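You operate a simulated robot arm through the tools that you are given. There is no shell and no other tool. Be economical: measure what you need, move in short steps, check, and stop when the job is done.

Carry out the task below with a simulated robot arm. There is one attempt and no reset: what you move stays moved.

Task
Put the wipe pad on the grey rework tray.

Only the result counts: the job must be done as asked and must still hold three seconds after the hand-in. Knocking over, shifting, dropping, spilling or breaking anything else fails it.

Robot
A 6-joint arm with a two-finger parallel gripper, fixed in place. Base frame: the origin is at the foot of the arm, x ahead of it, y to its left, z up; the work surface is at about z = 0. Readings come in m, degrees, newtons and seconds.
With the tool pointing down near the work surface it reaches from about 0.14 to 0.58 m from the base axis. Its first joint turns from -66.0 to 66.0 degrees. Payload 2.1 kg.
Tool frame: the origin (TCP) lies between the finger pads and is the grasp point; the fingertips stand 0.03 m ahead of it; z points along the fingers, y is the line along which they close. Largest opening 0.094 m; finger width 0.028, thickness 0.01; the body of the gripper, 0.05 by 0.096 m, starts 0.055 m behind the TCP.
Orientation is told as [roll, pitch, yaw] about the base's x, y, z axes, in that order, counted from this pose: with the fingers straight down and closing along the base's y, the tool's x points along the base's -x, its y along +y and its z along -z.

Tools
- The arm moves only by the tool drive_tool. Its argument "steps" is a list of rows, each an object (a shift or turn left out is 0, a gripper value left out holds the last) with "slide": the shift along the tool's x, y, z in units of 400 mm (1.0 is 400 mm), a list of three; "turn": the turn, a rotation vector about the tool's x, y, z in units of 120 degrees (1.0 is 120 degrees), a list of three; "hand": the opening in per cent of the stroke, from 0 (shut) to 100 (fully open). In form: [{"slide": [x, y, z], "turn": [wx, wy, wz], "hand": hand}, ...]. A call has 1 to 12 rows; each row is the pose to reach, as a shift and turn from the pose commanded when the call began, along the tool's axes at that moment. A call with a number of a shift or a turn outside -1 to 1 is refused whole. Rows are played at 5 a second. More than 0.05 m and 8.6 degrees between two rows, or a gripper value outside its range, and nothing of the call is played. A pose out of reach is approached as far as the arm can. The call stops where the force on the tool passes 40 N (or 10 N more than at its start, if that is more) or the arm is blocked; 0.2 s more then pass. The fingers move at their own pace (about 0.072 m/s each) and stop on an object; they squeeze with about 23 N. The grip force told is the motor's: it shows also when the fingers shut on nothing. Time passes only in rows, and 0.2 s behind the last, so rows that repeat a pose let the fingers close. The reply holds the time, the measured pose of the TCP, the force on the tool along the base axes, the opening and the grip force, in the units named above and with some noise.
- Cameras (640 x 400 px; columns grow to the right, rows downward): "scene" is fixed at [0.0475, -0.3595, 0.496]; the picture's right is [0.85, -0.52, 0.00], its down [-0.24, -0.39, -0.89] and it looks along [0.46, 0.76, -0.46] (base axes); focal length 314 px, centre (320, 200). "wrist" rides on the gripper at [0.076, 0.014, -0.103] in the tool frame; the picture's right is [-0.18, 0.98, 0.00], its down [-0.75, -0.14, -0.64] and it looks along [-0.63, -0.12, 0.77] (tool axes); focal length 243 px, centre (320, 200). There is no depth. A picture from a camera that has moved, and an enlarged one, comes with that camera's place and axes in the base frame and with its lens.
- get_image(camera): a new picture of that camera. No time passes.
- enlarge(camera, box): a new picture of the part [left, top, right, bottom] of that camera's present view, enlarged. No time passes.
- finish_job(): hands the job in; it is judged then, once.

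Work in short steps. Places have to be worked out from the pictures, the camera data and where the tool is seen: move nearer, look again, correct. Check each grasp and each placing, and mend what went wrong. You have 90 turns and 36 pictures in all, those below and enlarged ones among them. Open the gripper and draw the arm clear of the work before you hand the job in, unless the task says otherwise; then end with one line.

The tools are called after "Call:" as a command line: name --argument value ..., lists and objects as JSON in quotes. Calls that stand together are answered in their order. drive_tool: Moves the arm, as the interface text tells. Its arguments: {"type":"object","properties":{"steps":{"type":"array","items":{"type":"object","properties":{"slide":{"type":"array","items":{"type":"number"}},"turn":{"type":"array","items":{"type":"number"}},"hand":{"type":"number"}}}}},"required":["steps"]} The other tools are called the same way: get_image (camera) takes a picture; enlarge (camera, box) takes an enlarged picture of a part of a camera's view; finish_job () hands the job in.

At the start:

```text
t: 0.0
tcp_pos: [0.1999, 0.1689, 0.2608]
ee_rot: [0.2, -0.2, -0.1]
wrist_force: [-0.5, 0.0, -0.2]
grip_width: 0.0941
finger_force: 0.0
```

scene: 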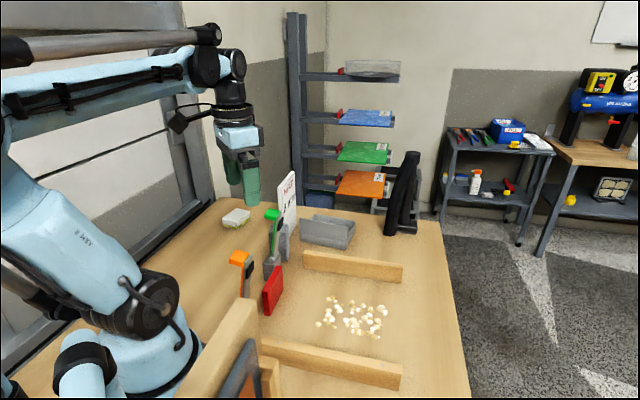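
wrist: 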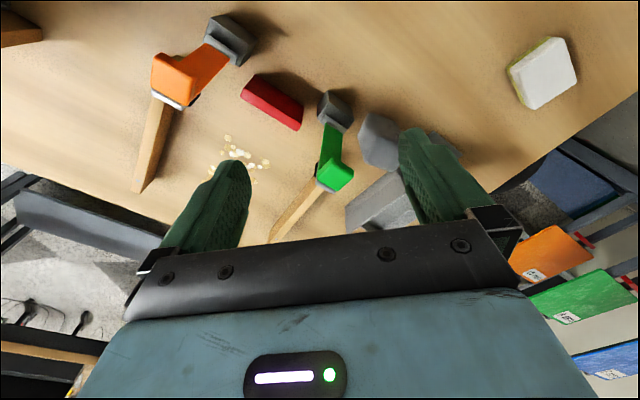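

I'll look closer at the white pad and the shelf/tray candidates.

Call:
enlarge --camera "scene" --box '[200, 140, 440, 290]'

Call:
enlarge --camera "scene" --box '[280, 30, 440, 130]'

Call:
enlarge --camera "scene" --box '[160, 250, 420, 400]'

```text
2.67 times, centred on (320, 215) of scene
camera zoom: at [0.0475, -0.3595, 0.496], right [0.85, -0.52, 0.0], down [-0.24, -0.39, -0.89], along [0.46, 0.76, -0.46], focal length 838 px, centre (320, 160)
```

zoom: 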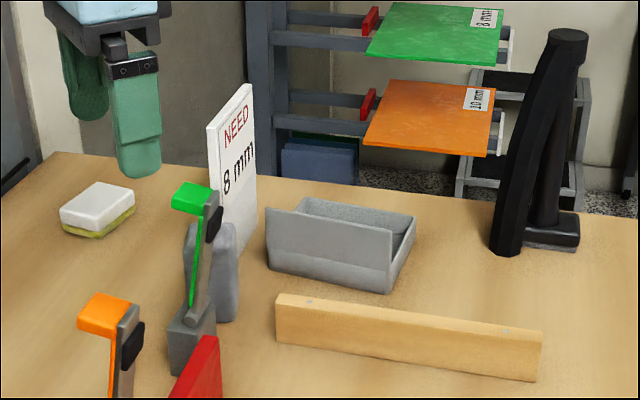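

```text
4.00 times, centred on (360, 80) of scene
camera zoom: at [0.0475, -0.3595, 0.496], right [0.85, -0.52, 0.0], down [-0.24, -0.39, -0.89], along [0.46, 0.76, -0.46], focal length 1257 px, centre (160, 680)
```

zoom: 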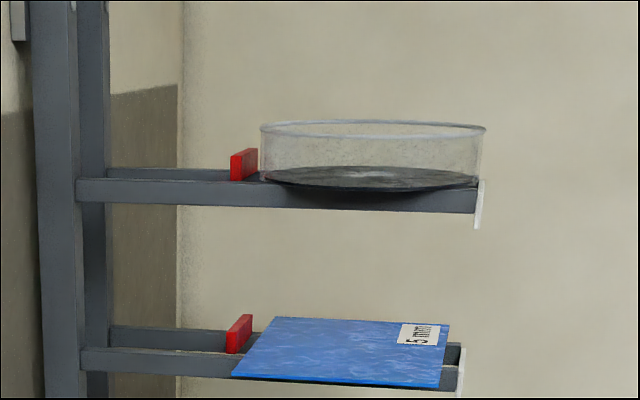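

```text
2.46 times, centred on (290, 325) of scene
camera zoom: at [0.0475, -0.3595, 0.496], right [0.85, -0.52, 0.0], down [-0.24, -0.39, -0.89], along [0.46, 0.76, -0.46], focal length 774 px, centre (394, -108)
```

zoom: 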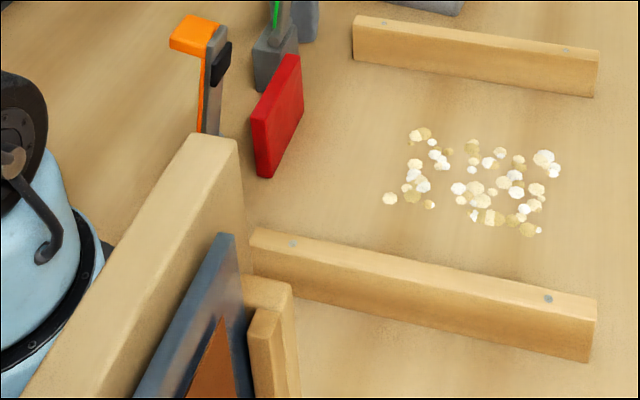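

The wipe pad is the white/yellow block at about (0.25, 0.445); the grey open tray is on the table at about (0.43, 0.245). I move above the pad at the present height and look.

Call:
drive_tool --steps '[{"slide": [-0.01, 0.1, 0]}, {"slide": [-0.02, 0.2, 0]}, {"slide": [-0.03, 0.3, 0]}, {"slide": [-0.03, 0.4, 0]}, {"slide": [-0.03, 0.5, 0]}, {"slide": [-0.03, 0.6, 0]}, {"slide": [-0.03, 0.69, 0]}, {"slide": [-0.03, 0.69, 0]}]'

Call:
get_image --camera "wrist"

Call:
get_image --camera "scene"

```text
t: 1.8
tcp_pos: [0.2188, 0.4418, 0.2607]
ee_rot: [0.1, 0.0, -0.1]
wrist_force: [-0.5, 0.5, 0.1]
grip_width: 0.0942
finger_force: 0.1
out of reach, approached as far as the arm can: row 7, 8
```

```text
30 pictures are left
camera wrist: at [0.143, 0.4556, 0.3636], right [0.18, 0.98, 0.0], down [0.75, -0.14, 0.64], along [0.63, -0.12, -0.77], focal length 243 px, centre (320, 200)
```

wrist: 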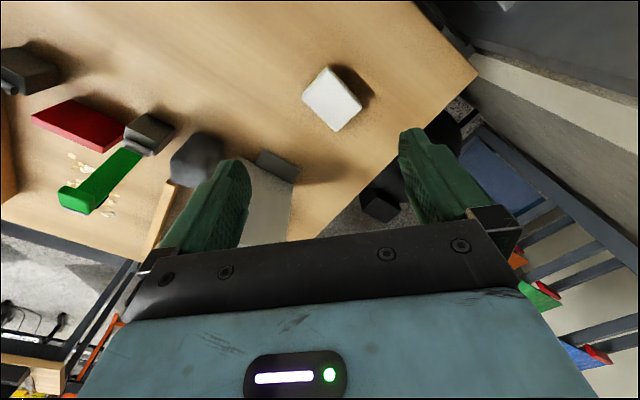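

```text
29 pictures are left
```

scene: 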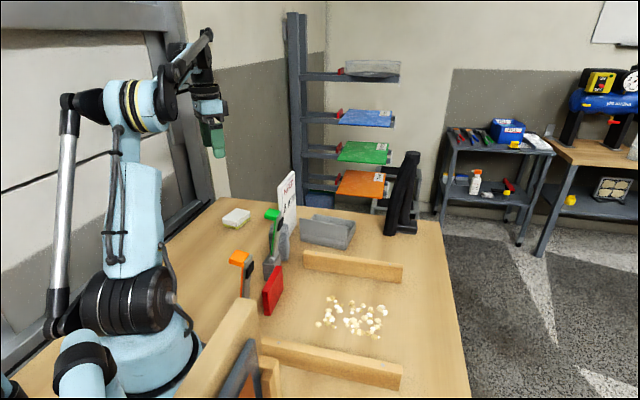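

The wrist camera shows the pad well; I enlarge it to get its corners and orientation.

Call:
enlarge --camera "wrist" --box '[270, 50, 400, 150]'

Call:
enlarge --camera "scene" --box '[200, 180, 280, 240]'

```text
4.00 times, centred on (335, 100) of wrist
camera zoom: at [0.143, 0.4556, 0.3636], right [0.18, 0.98, 0.0], down [0.75, -0.14, 0.64], along [0.63, -0.12, -0.77], focal length 970 px, centre (260, 600)
```

zoom: 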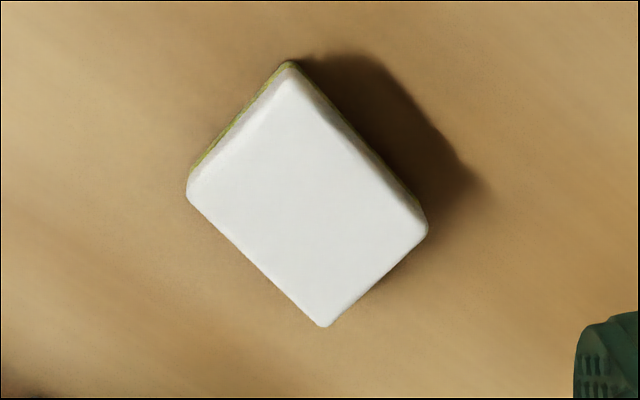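

```text
6.67 times, centred on (240, 210) of scene
camera zoom: at [0.0475, -0.3594, 0.496], right [0.85, -0.52, 0.0], down [-0.24, -0.39, -0.89], along [0.46, 0.76, -0.46], focal length 2095 px, centre (853, 133)
```

zoom: 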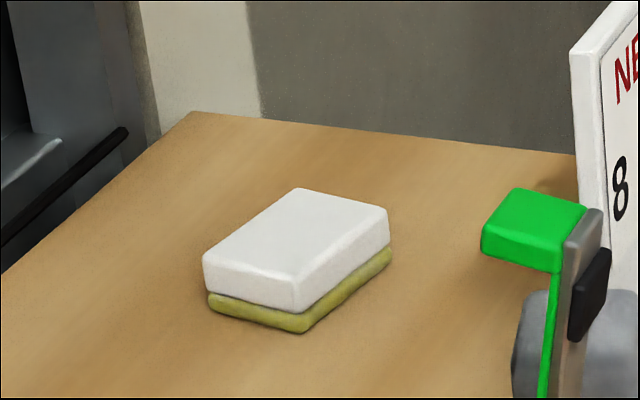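

Pad corners give centre ≈(0.254, 0.451), 0.067×0.049 m, long side at ~34.5°, top z≈0.028. I turn the tool +34.5° about base z, move above it, and check the pose.

Call:
drive_tool --steps '[{"slide": [-0.03, 0, 0], "turn": [0, 0, -0.05]}, {"slide": [-0.06, 0.005, 0.04], "turn": [0, 0, -0.11]}, {"slide": [-0.085, 0.01, 0.1], "turn": [0, 0, -0.17]}, {"slide": [-0.085, 0.015, 0.18], "turn": [0, 0, -0.23]}, {"slide": [-0.085, 0.02, 0.28], "turn": [0, 0, -0.2875]}, {"slide": [-0.085, 0.02, 0.35], "turn": [0, 0, -0.2875]}, {"slide": [-0.085, 0.02, 0.35], "turn": [0, 0, -0.2875]}]'

Call:
get_image --camera "wrist"

```text
t: 3.4
tcp_pos: [0.2535, 0.4494, 0.1211]
ee_rot: [0.0, -0.1, 34.6]
wrist_force: [-0.2, -0.6, -0.4]
grip_width: 0.0941
finger_force: 0.1
```

```text
26 pictures are left
camera wrist: at [0.1828, 0.4173, 0.2229], right [-0.41, 0.91, 0.0], down [0.7, 0.31, 0.64], along [0.59, 0.26, -0.77], focal length 243 px, centre (320, 200)
```

wrist: 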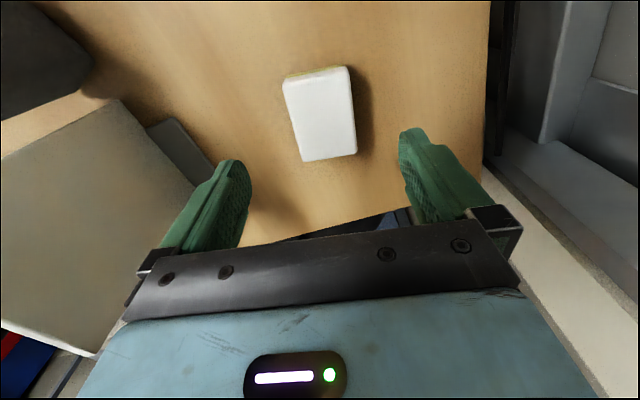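

The tool is centred over the pad (centre ≈(0.254,0.451)) and aligned. Descend to TCP z≈0.036 and close.

Call:
drive_tool --steps '[{"slide": [0, 0.003, 0.08]}, {"slide": [0, 0.003, 0.15]}, {"slide": [0, 0.003, 0.19]}, {"slide": [0, 0.003, 0.212]}, {"slide": [0, 0.003, 0.212], "hand": 30}, {"slide": [0, 0.003, 0.212], "hand": 30}, {"slide": [0, 0.003, 0.212], "hand": 30}, {"slide": [0, 0.003, 0.212], "hand": 30}, {"slide": [0, 0.003, 0.212], "hand": 30}]'

```text
t: 5.4
tcp_pos: [0.2522, 0.4503, 0.0369]
ee_rot: [0.0, -0.2, 34.5]
wrist_force: [0.2, 0.2, -0.6]
grip_width: 0.0517
finger_force: 22.9
```

Gripped at 0.052 m with 23 N. Lift to z≈0.28.

Call:
drive_tool --steps '[{"slide": [0, 0, -0.06]}, {"slide": [0, 0, -0.16]}, {"slide": [0, 0, -0.26]}, {"slide": [0, 0, -0.36]}, {"slide": [0, 0, -0.46]}, {"slide": [0, 0, -0.56]}, {"slide": [0, 0, -0.6]}, {"slide": [0, 0, -0.6]}]'

Call:
get_image --camera "wrist"

```text
t: 7.2
tcp_pos: [0.2528, 0.4502, 0.2759]
ee_rot: [0.0, -0.1, 34.5]
wrist_force: [0.4, 0.1, -0.4]
grip_width: 0.0514
finger_force: 23.4
```

```text
25 pictures are left
camera wrist: at [0.1822, 0.4185, 0.3785], right [-0.41, 0.91, 0.0], down [0.7, 0.31, 0.64], along [0.59, 0.26, -0.77], focal length 243 px, centre (320, 200)
```

wrist: 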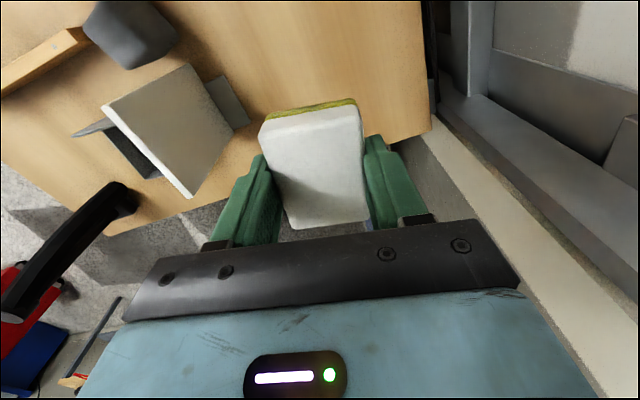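

The pad is held. I move over the table to about (0.42, 0.13), yaw 0, at the same height to look down into the grey tray.

Call:
drive_tool --steps '[{"slide": [0.012, -0.1, 0], "turn": [0, 0, 0.03]}, {"slide": [0.024, -0.2, 0], "turn": [0, 0, 0.06]}, {"slide": [0.036, -0.3, 0], "turn": [0, 0, 0.09]}, {"slide": [0.048, -0.4, 0], "turn": [0, 0, 0.12]}, {"slide": [0.06, -0.5, 0], "turn": [0, 0, 0.16]}, {"slide": [0.072, -0.6, 0], "turn": [0, 0, 0.19]}, {"slide": [0.084, -0.7, 0], "turn": [0, 0, 0.22]}, {"slide": [0.096, -0.8, 0], "turn": [0, 0, 0.25]}, {"slide": [0.109, -0.895, 0], "turn": [0, 0, 0.2875]}, {"slide": [0.109, -0.895, 0], "turn": [0, 0, 0.2875]}]'

Call:
get_image --camera "wrist"

Call:
get_image --camera "scene"

```text
t: 9.4
tcp_pos: [0.4191, 0.1307, 0.2764]
ee_rot: [0.1, -0.1, 0.0]
wrist_force: [0.5, 0.7, -0.7]
grip_width: 0.0512
finger_force: 22.6
```

```text
24 pictures are left
camera wrist: at [0.3433, 0.145, 0.3785], right [0.18, 0.98, 0.0], down [0.75, -0.14, 0.64], along [0.63, -0.12, -0.77], focal length 243 px, centre (320, 200)
```

wrist: 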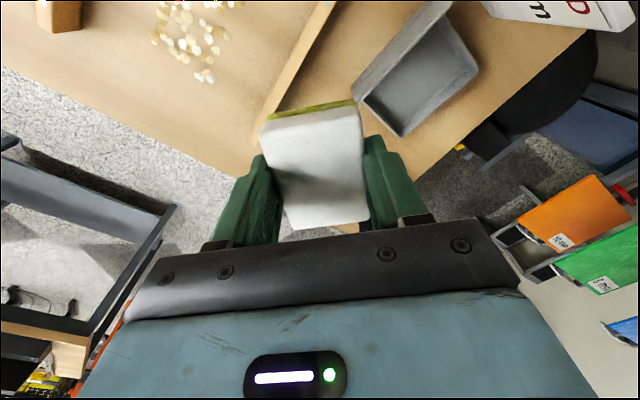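

```text
23 pictures are left
```

scene: 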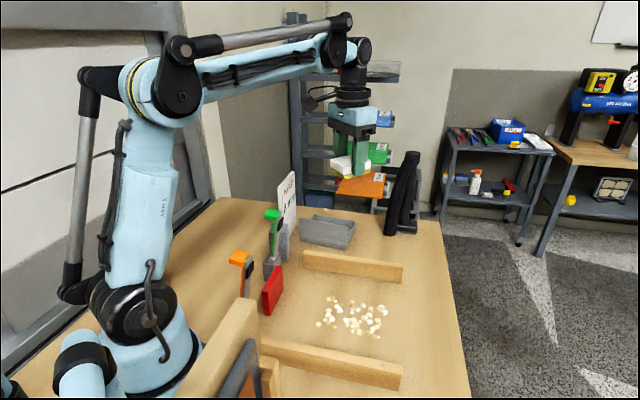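

The tray is an open shallow tray with flaring walls. Enlarge to get its floor corners.

Call:
enlarge --camera "wrist" --box '[330, 0, 522, 150]'

Call:
enlarge --camera "scene" --box '[280, 200, 376, 260]'

```text
2.67 times, centred on (426, 75) of wrist
camera zoom: at [0.3433, 0.145, 0.3785], right [0.18, 0.98, 0.0], down [0.75, -0.14, 0.64], along [0.63, -0.12, -0.77], focal length 647 px, centre (37, 533)
```

zoom: 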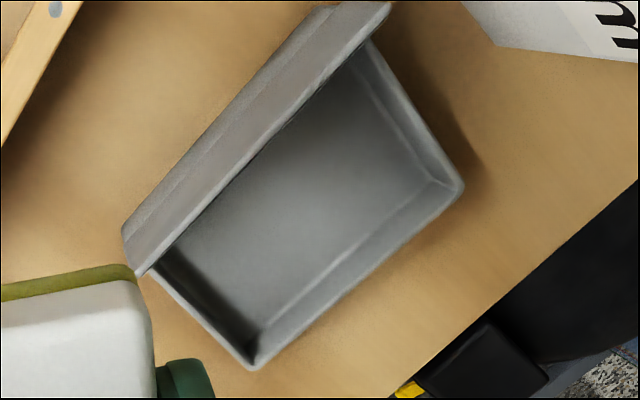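

```text
6.67 times, centred on (328, 230) of scene
camera zoom: at [0.0475, -0.3595, 0.496], right [0.85, -0.52, 0.0], down [-0.24, -0.39, -0.89], along [0.46, 0.76, -0.46], focal length 2095 px, centre (267, 0)
```

zoom: 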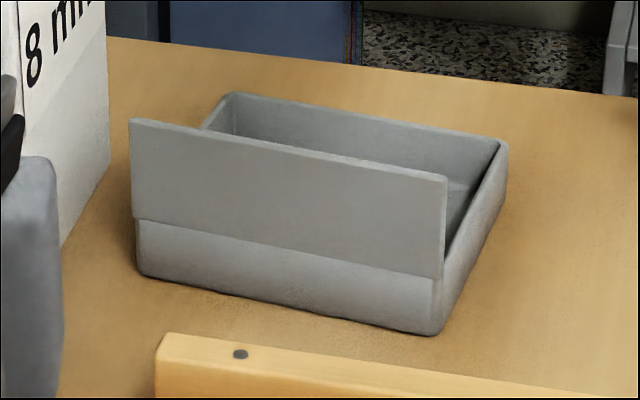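

Combining both cameras: tray ≈0.126×0.097 m, centre ≈(0.452, 0.258), depth axis at ~40°, rim ≈0.03 high with a 0.073 high label plate on its near side. I go above it at yaw 40° (pad length along the tray depth) and check.

Call:
drive_tool --steps '[{"slide": [-0.013, 0.05, 0], "turn": [0, 0, -0.055]}, {"slide": [-0.026, 0.1, 0], "turn": [0, 0, -0.11]}, {"slide": [-0.04, 0.16, 0], "turn": [0, 0, -0.165]}, {"slide": [-0.053, 0.21, 0], "turn": [0, 0, -0.22]}, {"slide": [-0.067, 0.265, 0], "turn": [0, 0, -0.275]}, {"slide": [-0.08, 0.3175, 0], "turn": [0, 0, -0.333]}, {"slide": [-0.08, 0.3175, 0.1], "turn": [0, 0, -0.333]}, {"slide": [-0.08, 0.3175, 0.2], "turn": [0, 0, -0.333]}, {"slide": [-0.08, 0.3175, 0.2], "turn": [0, 0, -0.333]}]'

Call:
get_image --camera "wrist"

Call:
enlarge --camera "scene" --box '[260, 120, 420, 260]'

```text
t: 11.4
tcp_pos: [0.4504, 0.2566, 0.1951]
ee_rot: [0.0, 0.0, 40.0]
wrist_force: [-1.0, -0.4, -0.4]
grip_width: 0.0515
finger_force: 22.6
```

```text
20 pictures are left
camera wrist: at [0.383, 0.2194, 0.2984], right [-0.49, 0.87, 0.0], down [0.67, 0.38, 0.64], along [0.56, 0.32, -0.77], focal length 243 px, centre (320, 200)
```

wrist: 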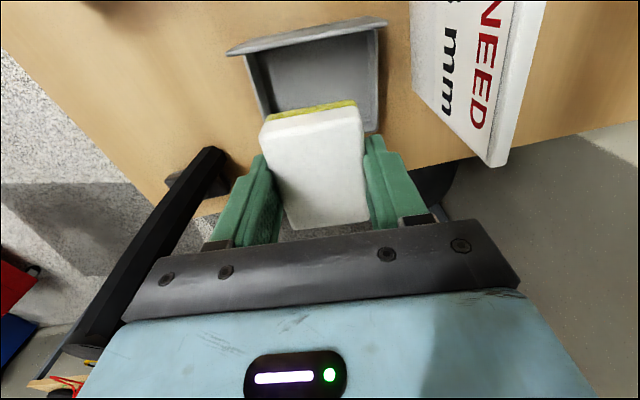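

```text
2.86 times, centred on (340, 190) of scene
camera zoom: at [0.0475, -0.3595, 0.496], right [0.85, -0.52, 0.0], down [-0.24, -0.39, -0.89], along [0.46, 0.76, -0.46], focal length 898 px, centre (263, 229)
```

zoom: 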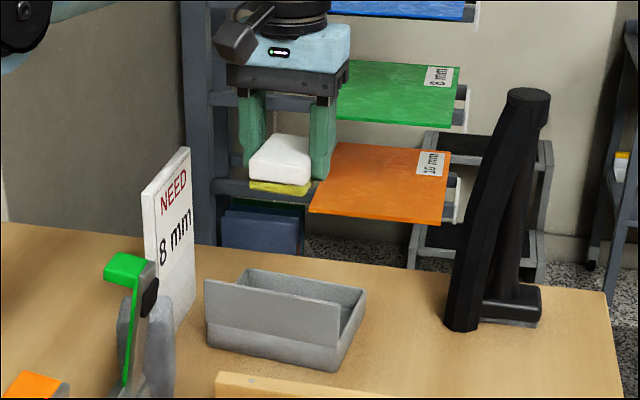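

Tray walls in this view agree (u 0.031–0.156, back corner at (0.452,0.339)); the pad is centred. Descend to z≈0.085, just above the rim, and check.

Call:
drive_tool --steps '[{"slide": [0, 0, 0.08]}, {"slide": [0, 0, 0.16]}, {"slide": [0, 0, 0.24]}, {"slide": [0, 0, 0.275]}, {"slide": [0, 0, 0.275]}]'

Call:
enlarge --camera "scene" --box '[280, 170, 376, 260]'

Call:
get_image --camera "wrist"

```text
t: 12.6
tcp_pos: [0.4518, 0.2585, 0.0864]
ee_rot: [0.0, -0.2, 40.0]
wrist_force: [0.1, 0.3, -0.3]
grip_width: 0.0512
finger_force: 23.0
```

```text
4.44 times, centred on (328, 215) of scene
camera zoom: at [0.0475, -0.3595, 0.496], right [0.85, -0.52, 0.0], down [-0.24, -0.39, -0.89], along [0.46, 0.76, -0.46], focal length 1397 px, centre (284, 133)
```

zoom: 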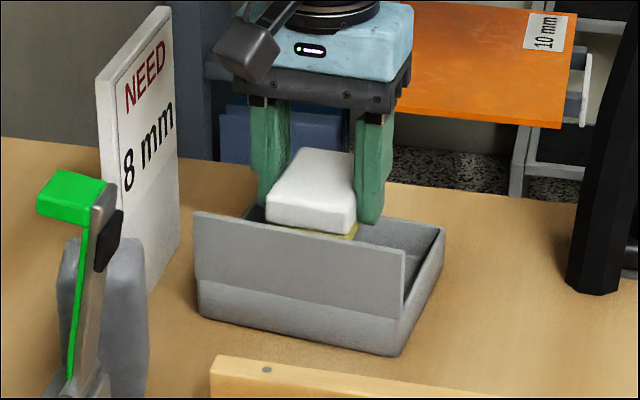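

```text
17 pictures are left
camera wrist: at [0.3845, 0.2198, 0.1885], right [-0.49, 0.87, 0.0], down [0.67, 0.38, 0.64], along [0.56, 0.32, -0.77], focal length 243 px, centre (320, 200)
```

wrist: 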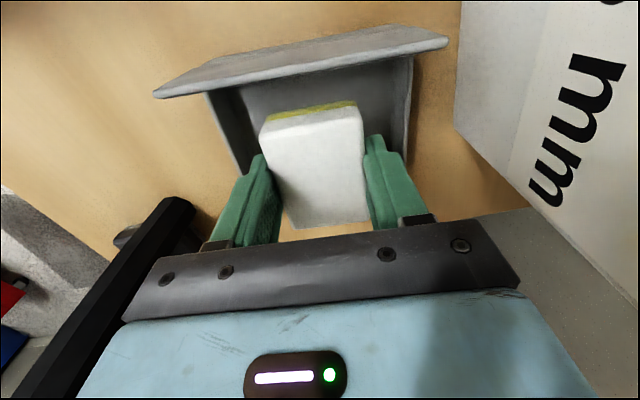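

Alignment is good, with clearance all round. Lower slowly until the pad is at the tray floor (TCP ≈0.043).

Call:
drive_tool --steps '[{"slide": [0, 0, 0.04]}, {"slide": [0, 0, 0.07]}, {"slide": [0, 0, 0.09]}, {"slide": [0, 0, 0.1]}, {"slide": [0, 0, 0.108]}, {"slide": [0, 0, 0.108]}]'

Call:
enlarge --camera "scene" --box '[280, 170, 376, 260]'

```text
t: 14.0
tcp_pos: [0.4526, 0.2586, 0.0427]
ee_rot: [0.0, -0.1, 40.1]
wrist_force: [0.0, -1.2, -1.3]
grip_width: 0.0516
finger_force: 22.8
```

```text
4.44 times, centred on (328, 215) of scene
camera zoom: at [0.0475, -0.3595, 0.496], right [0.85, -0.52, 0.0], down [-0.24, -0.39, -0.89], along [0.46, 0.76, -0.46], focal length 1397 px, centre (284, 133)
```

zoom: 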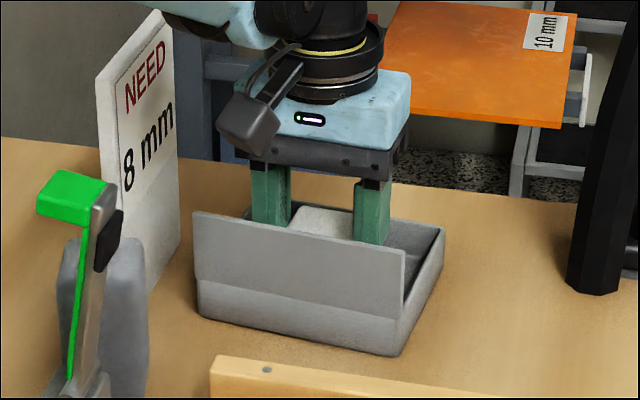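

The pad is inside the tray, which hasn't moved. Open partly (≈0.072 m, staying inside the walls), then rise straight up.

Call:
drive_tool --steps '[{"slide": [0, 0, 0], "hand": 76}, {"slide": [0, 0, 0], "hand": 76}, {"slide": [0, 0, 0], "hand": 76}, {"slide": [0, 0, -0.04], "hand": 76}, {"slide": [0, 0, -0.1], "hand": 76}, {"slide": [0, 0, -0.2], "hand": 76}, {"slide": [0, 0, -0.3], "hand": 76}, {"slide": [0, 0, -0.4], "hand": 76}, {"slide": [0, 0, -0.5], "hand": 76}, {"slide": [0, 0, -0.6], "hand": 76}, {"slide": [0, 0, -0.6], "hand": 76}]'

Call:
get_image --camera "wrist"

Call:
enlarge --camera "scene" --box '[280, 170, 376, 260]'

```text
t: 16.4
tcp_pos: [0.4519, 0.2584, 0.2833]
ee_rot: [0.0, -0.1, 40.1]
wrist_force: [0.3, -0.5, -0.7]
grip_width: 0.0713
finger_force: 0.0
```

```text
15 pictures are left
camera wrist: at [0.3846, 0.2196, 0.3854], right [-0.49, 0.87, 0.0], down [0.67, 0.38, 0.64], along [0.56, 0.32, -0.77], focal length 243 px, centre (320, 200)
```

wrist: 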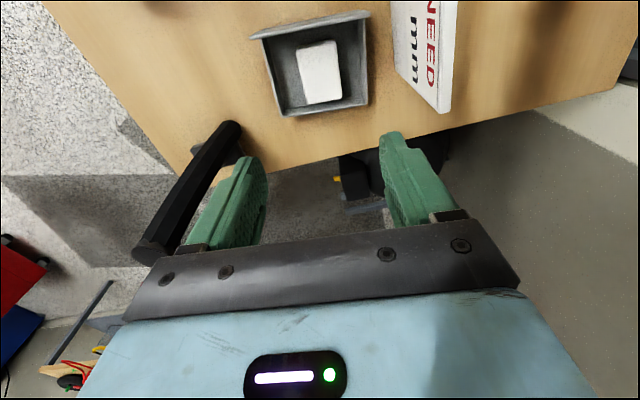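

```text
4.44 times, centred on (328, 215) of scene
camera zoom: at [0.0475, -0.3595, 0.496], right [0.85, -0.52, 0.0], down [-0.24, -0.39, -0.89], along [0.46, 0.76, -0.46], focal length 1397 px, centre (284, 133)
```

zoom: 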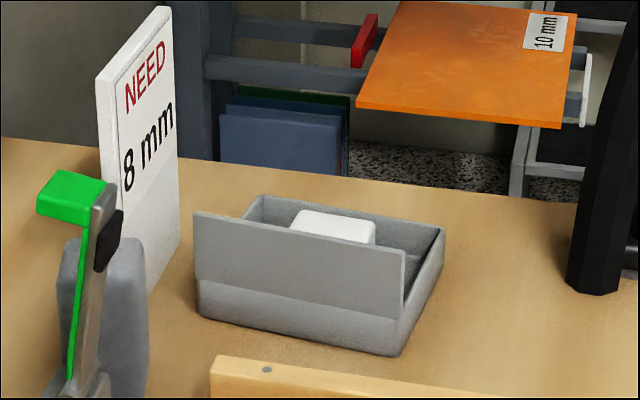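

The pad lies flat in the grey tray and nothing else moved. I draw the arm clear back over the table and take a look at the unseen right-hand part to make sure there is no other grey tray.

Call:
drive_tool --steps '[{"slide": [0.1, -0.025, -0.02]}, {"slide": [0.2, -0.05, -0.04], "turn": [0, 0, 0.05]}, {"slide": [0.3, -0.075, -0.06], "turn": [0, 0, 0.11]}, {"slide": [0.4, -0.1, -0.06], "turn": [0, 0, 0.17]}, {"slide": [0.5, -0.125, -0.06], "turn": [0, 0, 0.23]}, {"slide": [0.6, -0.15, -0.06], "turn": [0, 0, 0.29]}, {"slide": [0.625, -0.154, -0.06], "turn": [0, 0, 0.333]}, {"slide": [0.625, -0.154, -0.06], "turn": [0, 0, 0.333]}]'

Call:
get_image --camera "wrist"

Call:
get_image --camera "scene"

```text
t: 18.2
tcp_pos: [0.2997, 0.0491, 0.3058]
ee_rot: [0.1, -0.1, -0.2]
wrist_force: [-0.7, 0.3, 0.5]
grip_width: 0.0714
finger_force: 0.2
```

```text
13 pictures are left
camera wrist: at [0.2228, 0.0638, 0.4093], right [0.19, 0.98, 0.0], down [0.75, -0.14, 0.64], along [0.63, -0.12, -0.77], focal length 243 px, centre (320, 200)
```

wrist: 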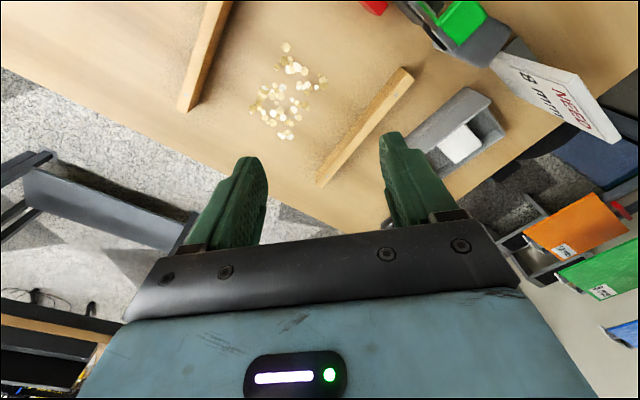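

```text
12 pictures are left
```

scene: 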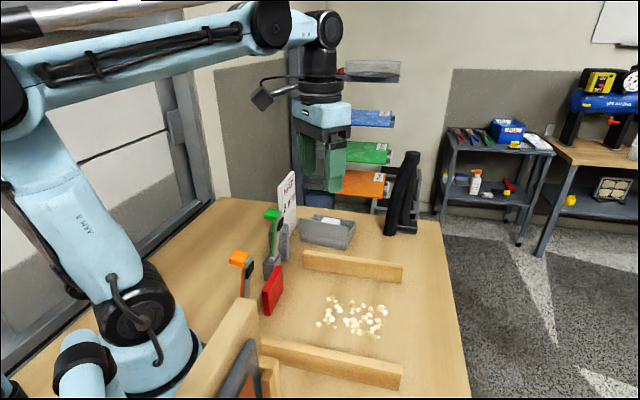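

No other grey tray is on the bench; the pad rests in the tray. I open the gripper fully and hand in.

Call:
drive_tool --steps '[{"hand": 100}, {"hand": 100}, {"hand": 100}]'

Call:
finish_job

```text
t: 19.0
tcp_pos: [0.2985, 0.0509, 0.3068]
ee_rot: [0.1, -0.2, 0.0]
wrist_force: [-0.6, -0.3, -0.5]
grip_width: 0.094
finger_force: 0.0
```

```text
The job is handed in.
```

The wipe pad is lying flat in the grey tray on the bench, the only grey tray I could see there; nothing else moved in the pictures, and the arm was clear with the gripper open at hand-in.
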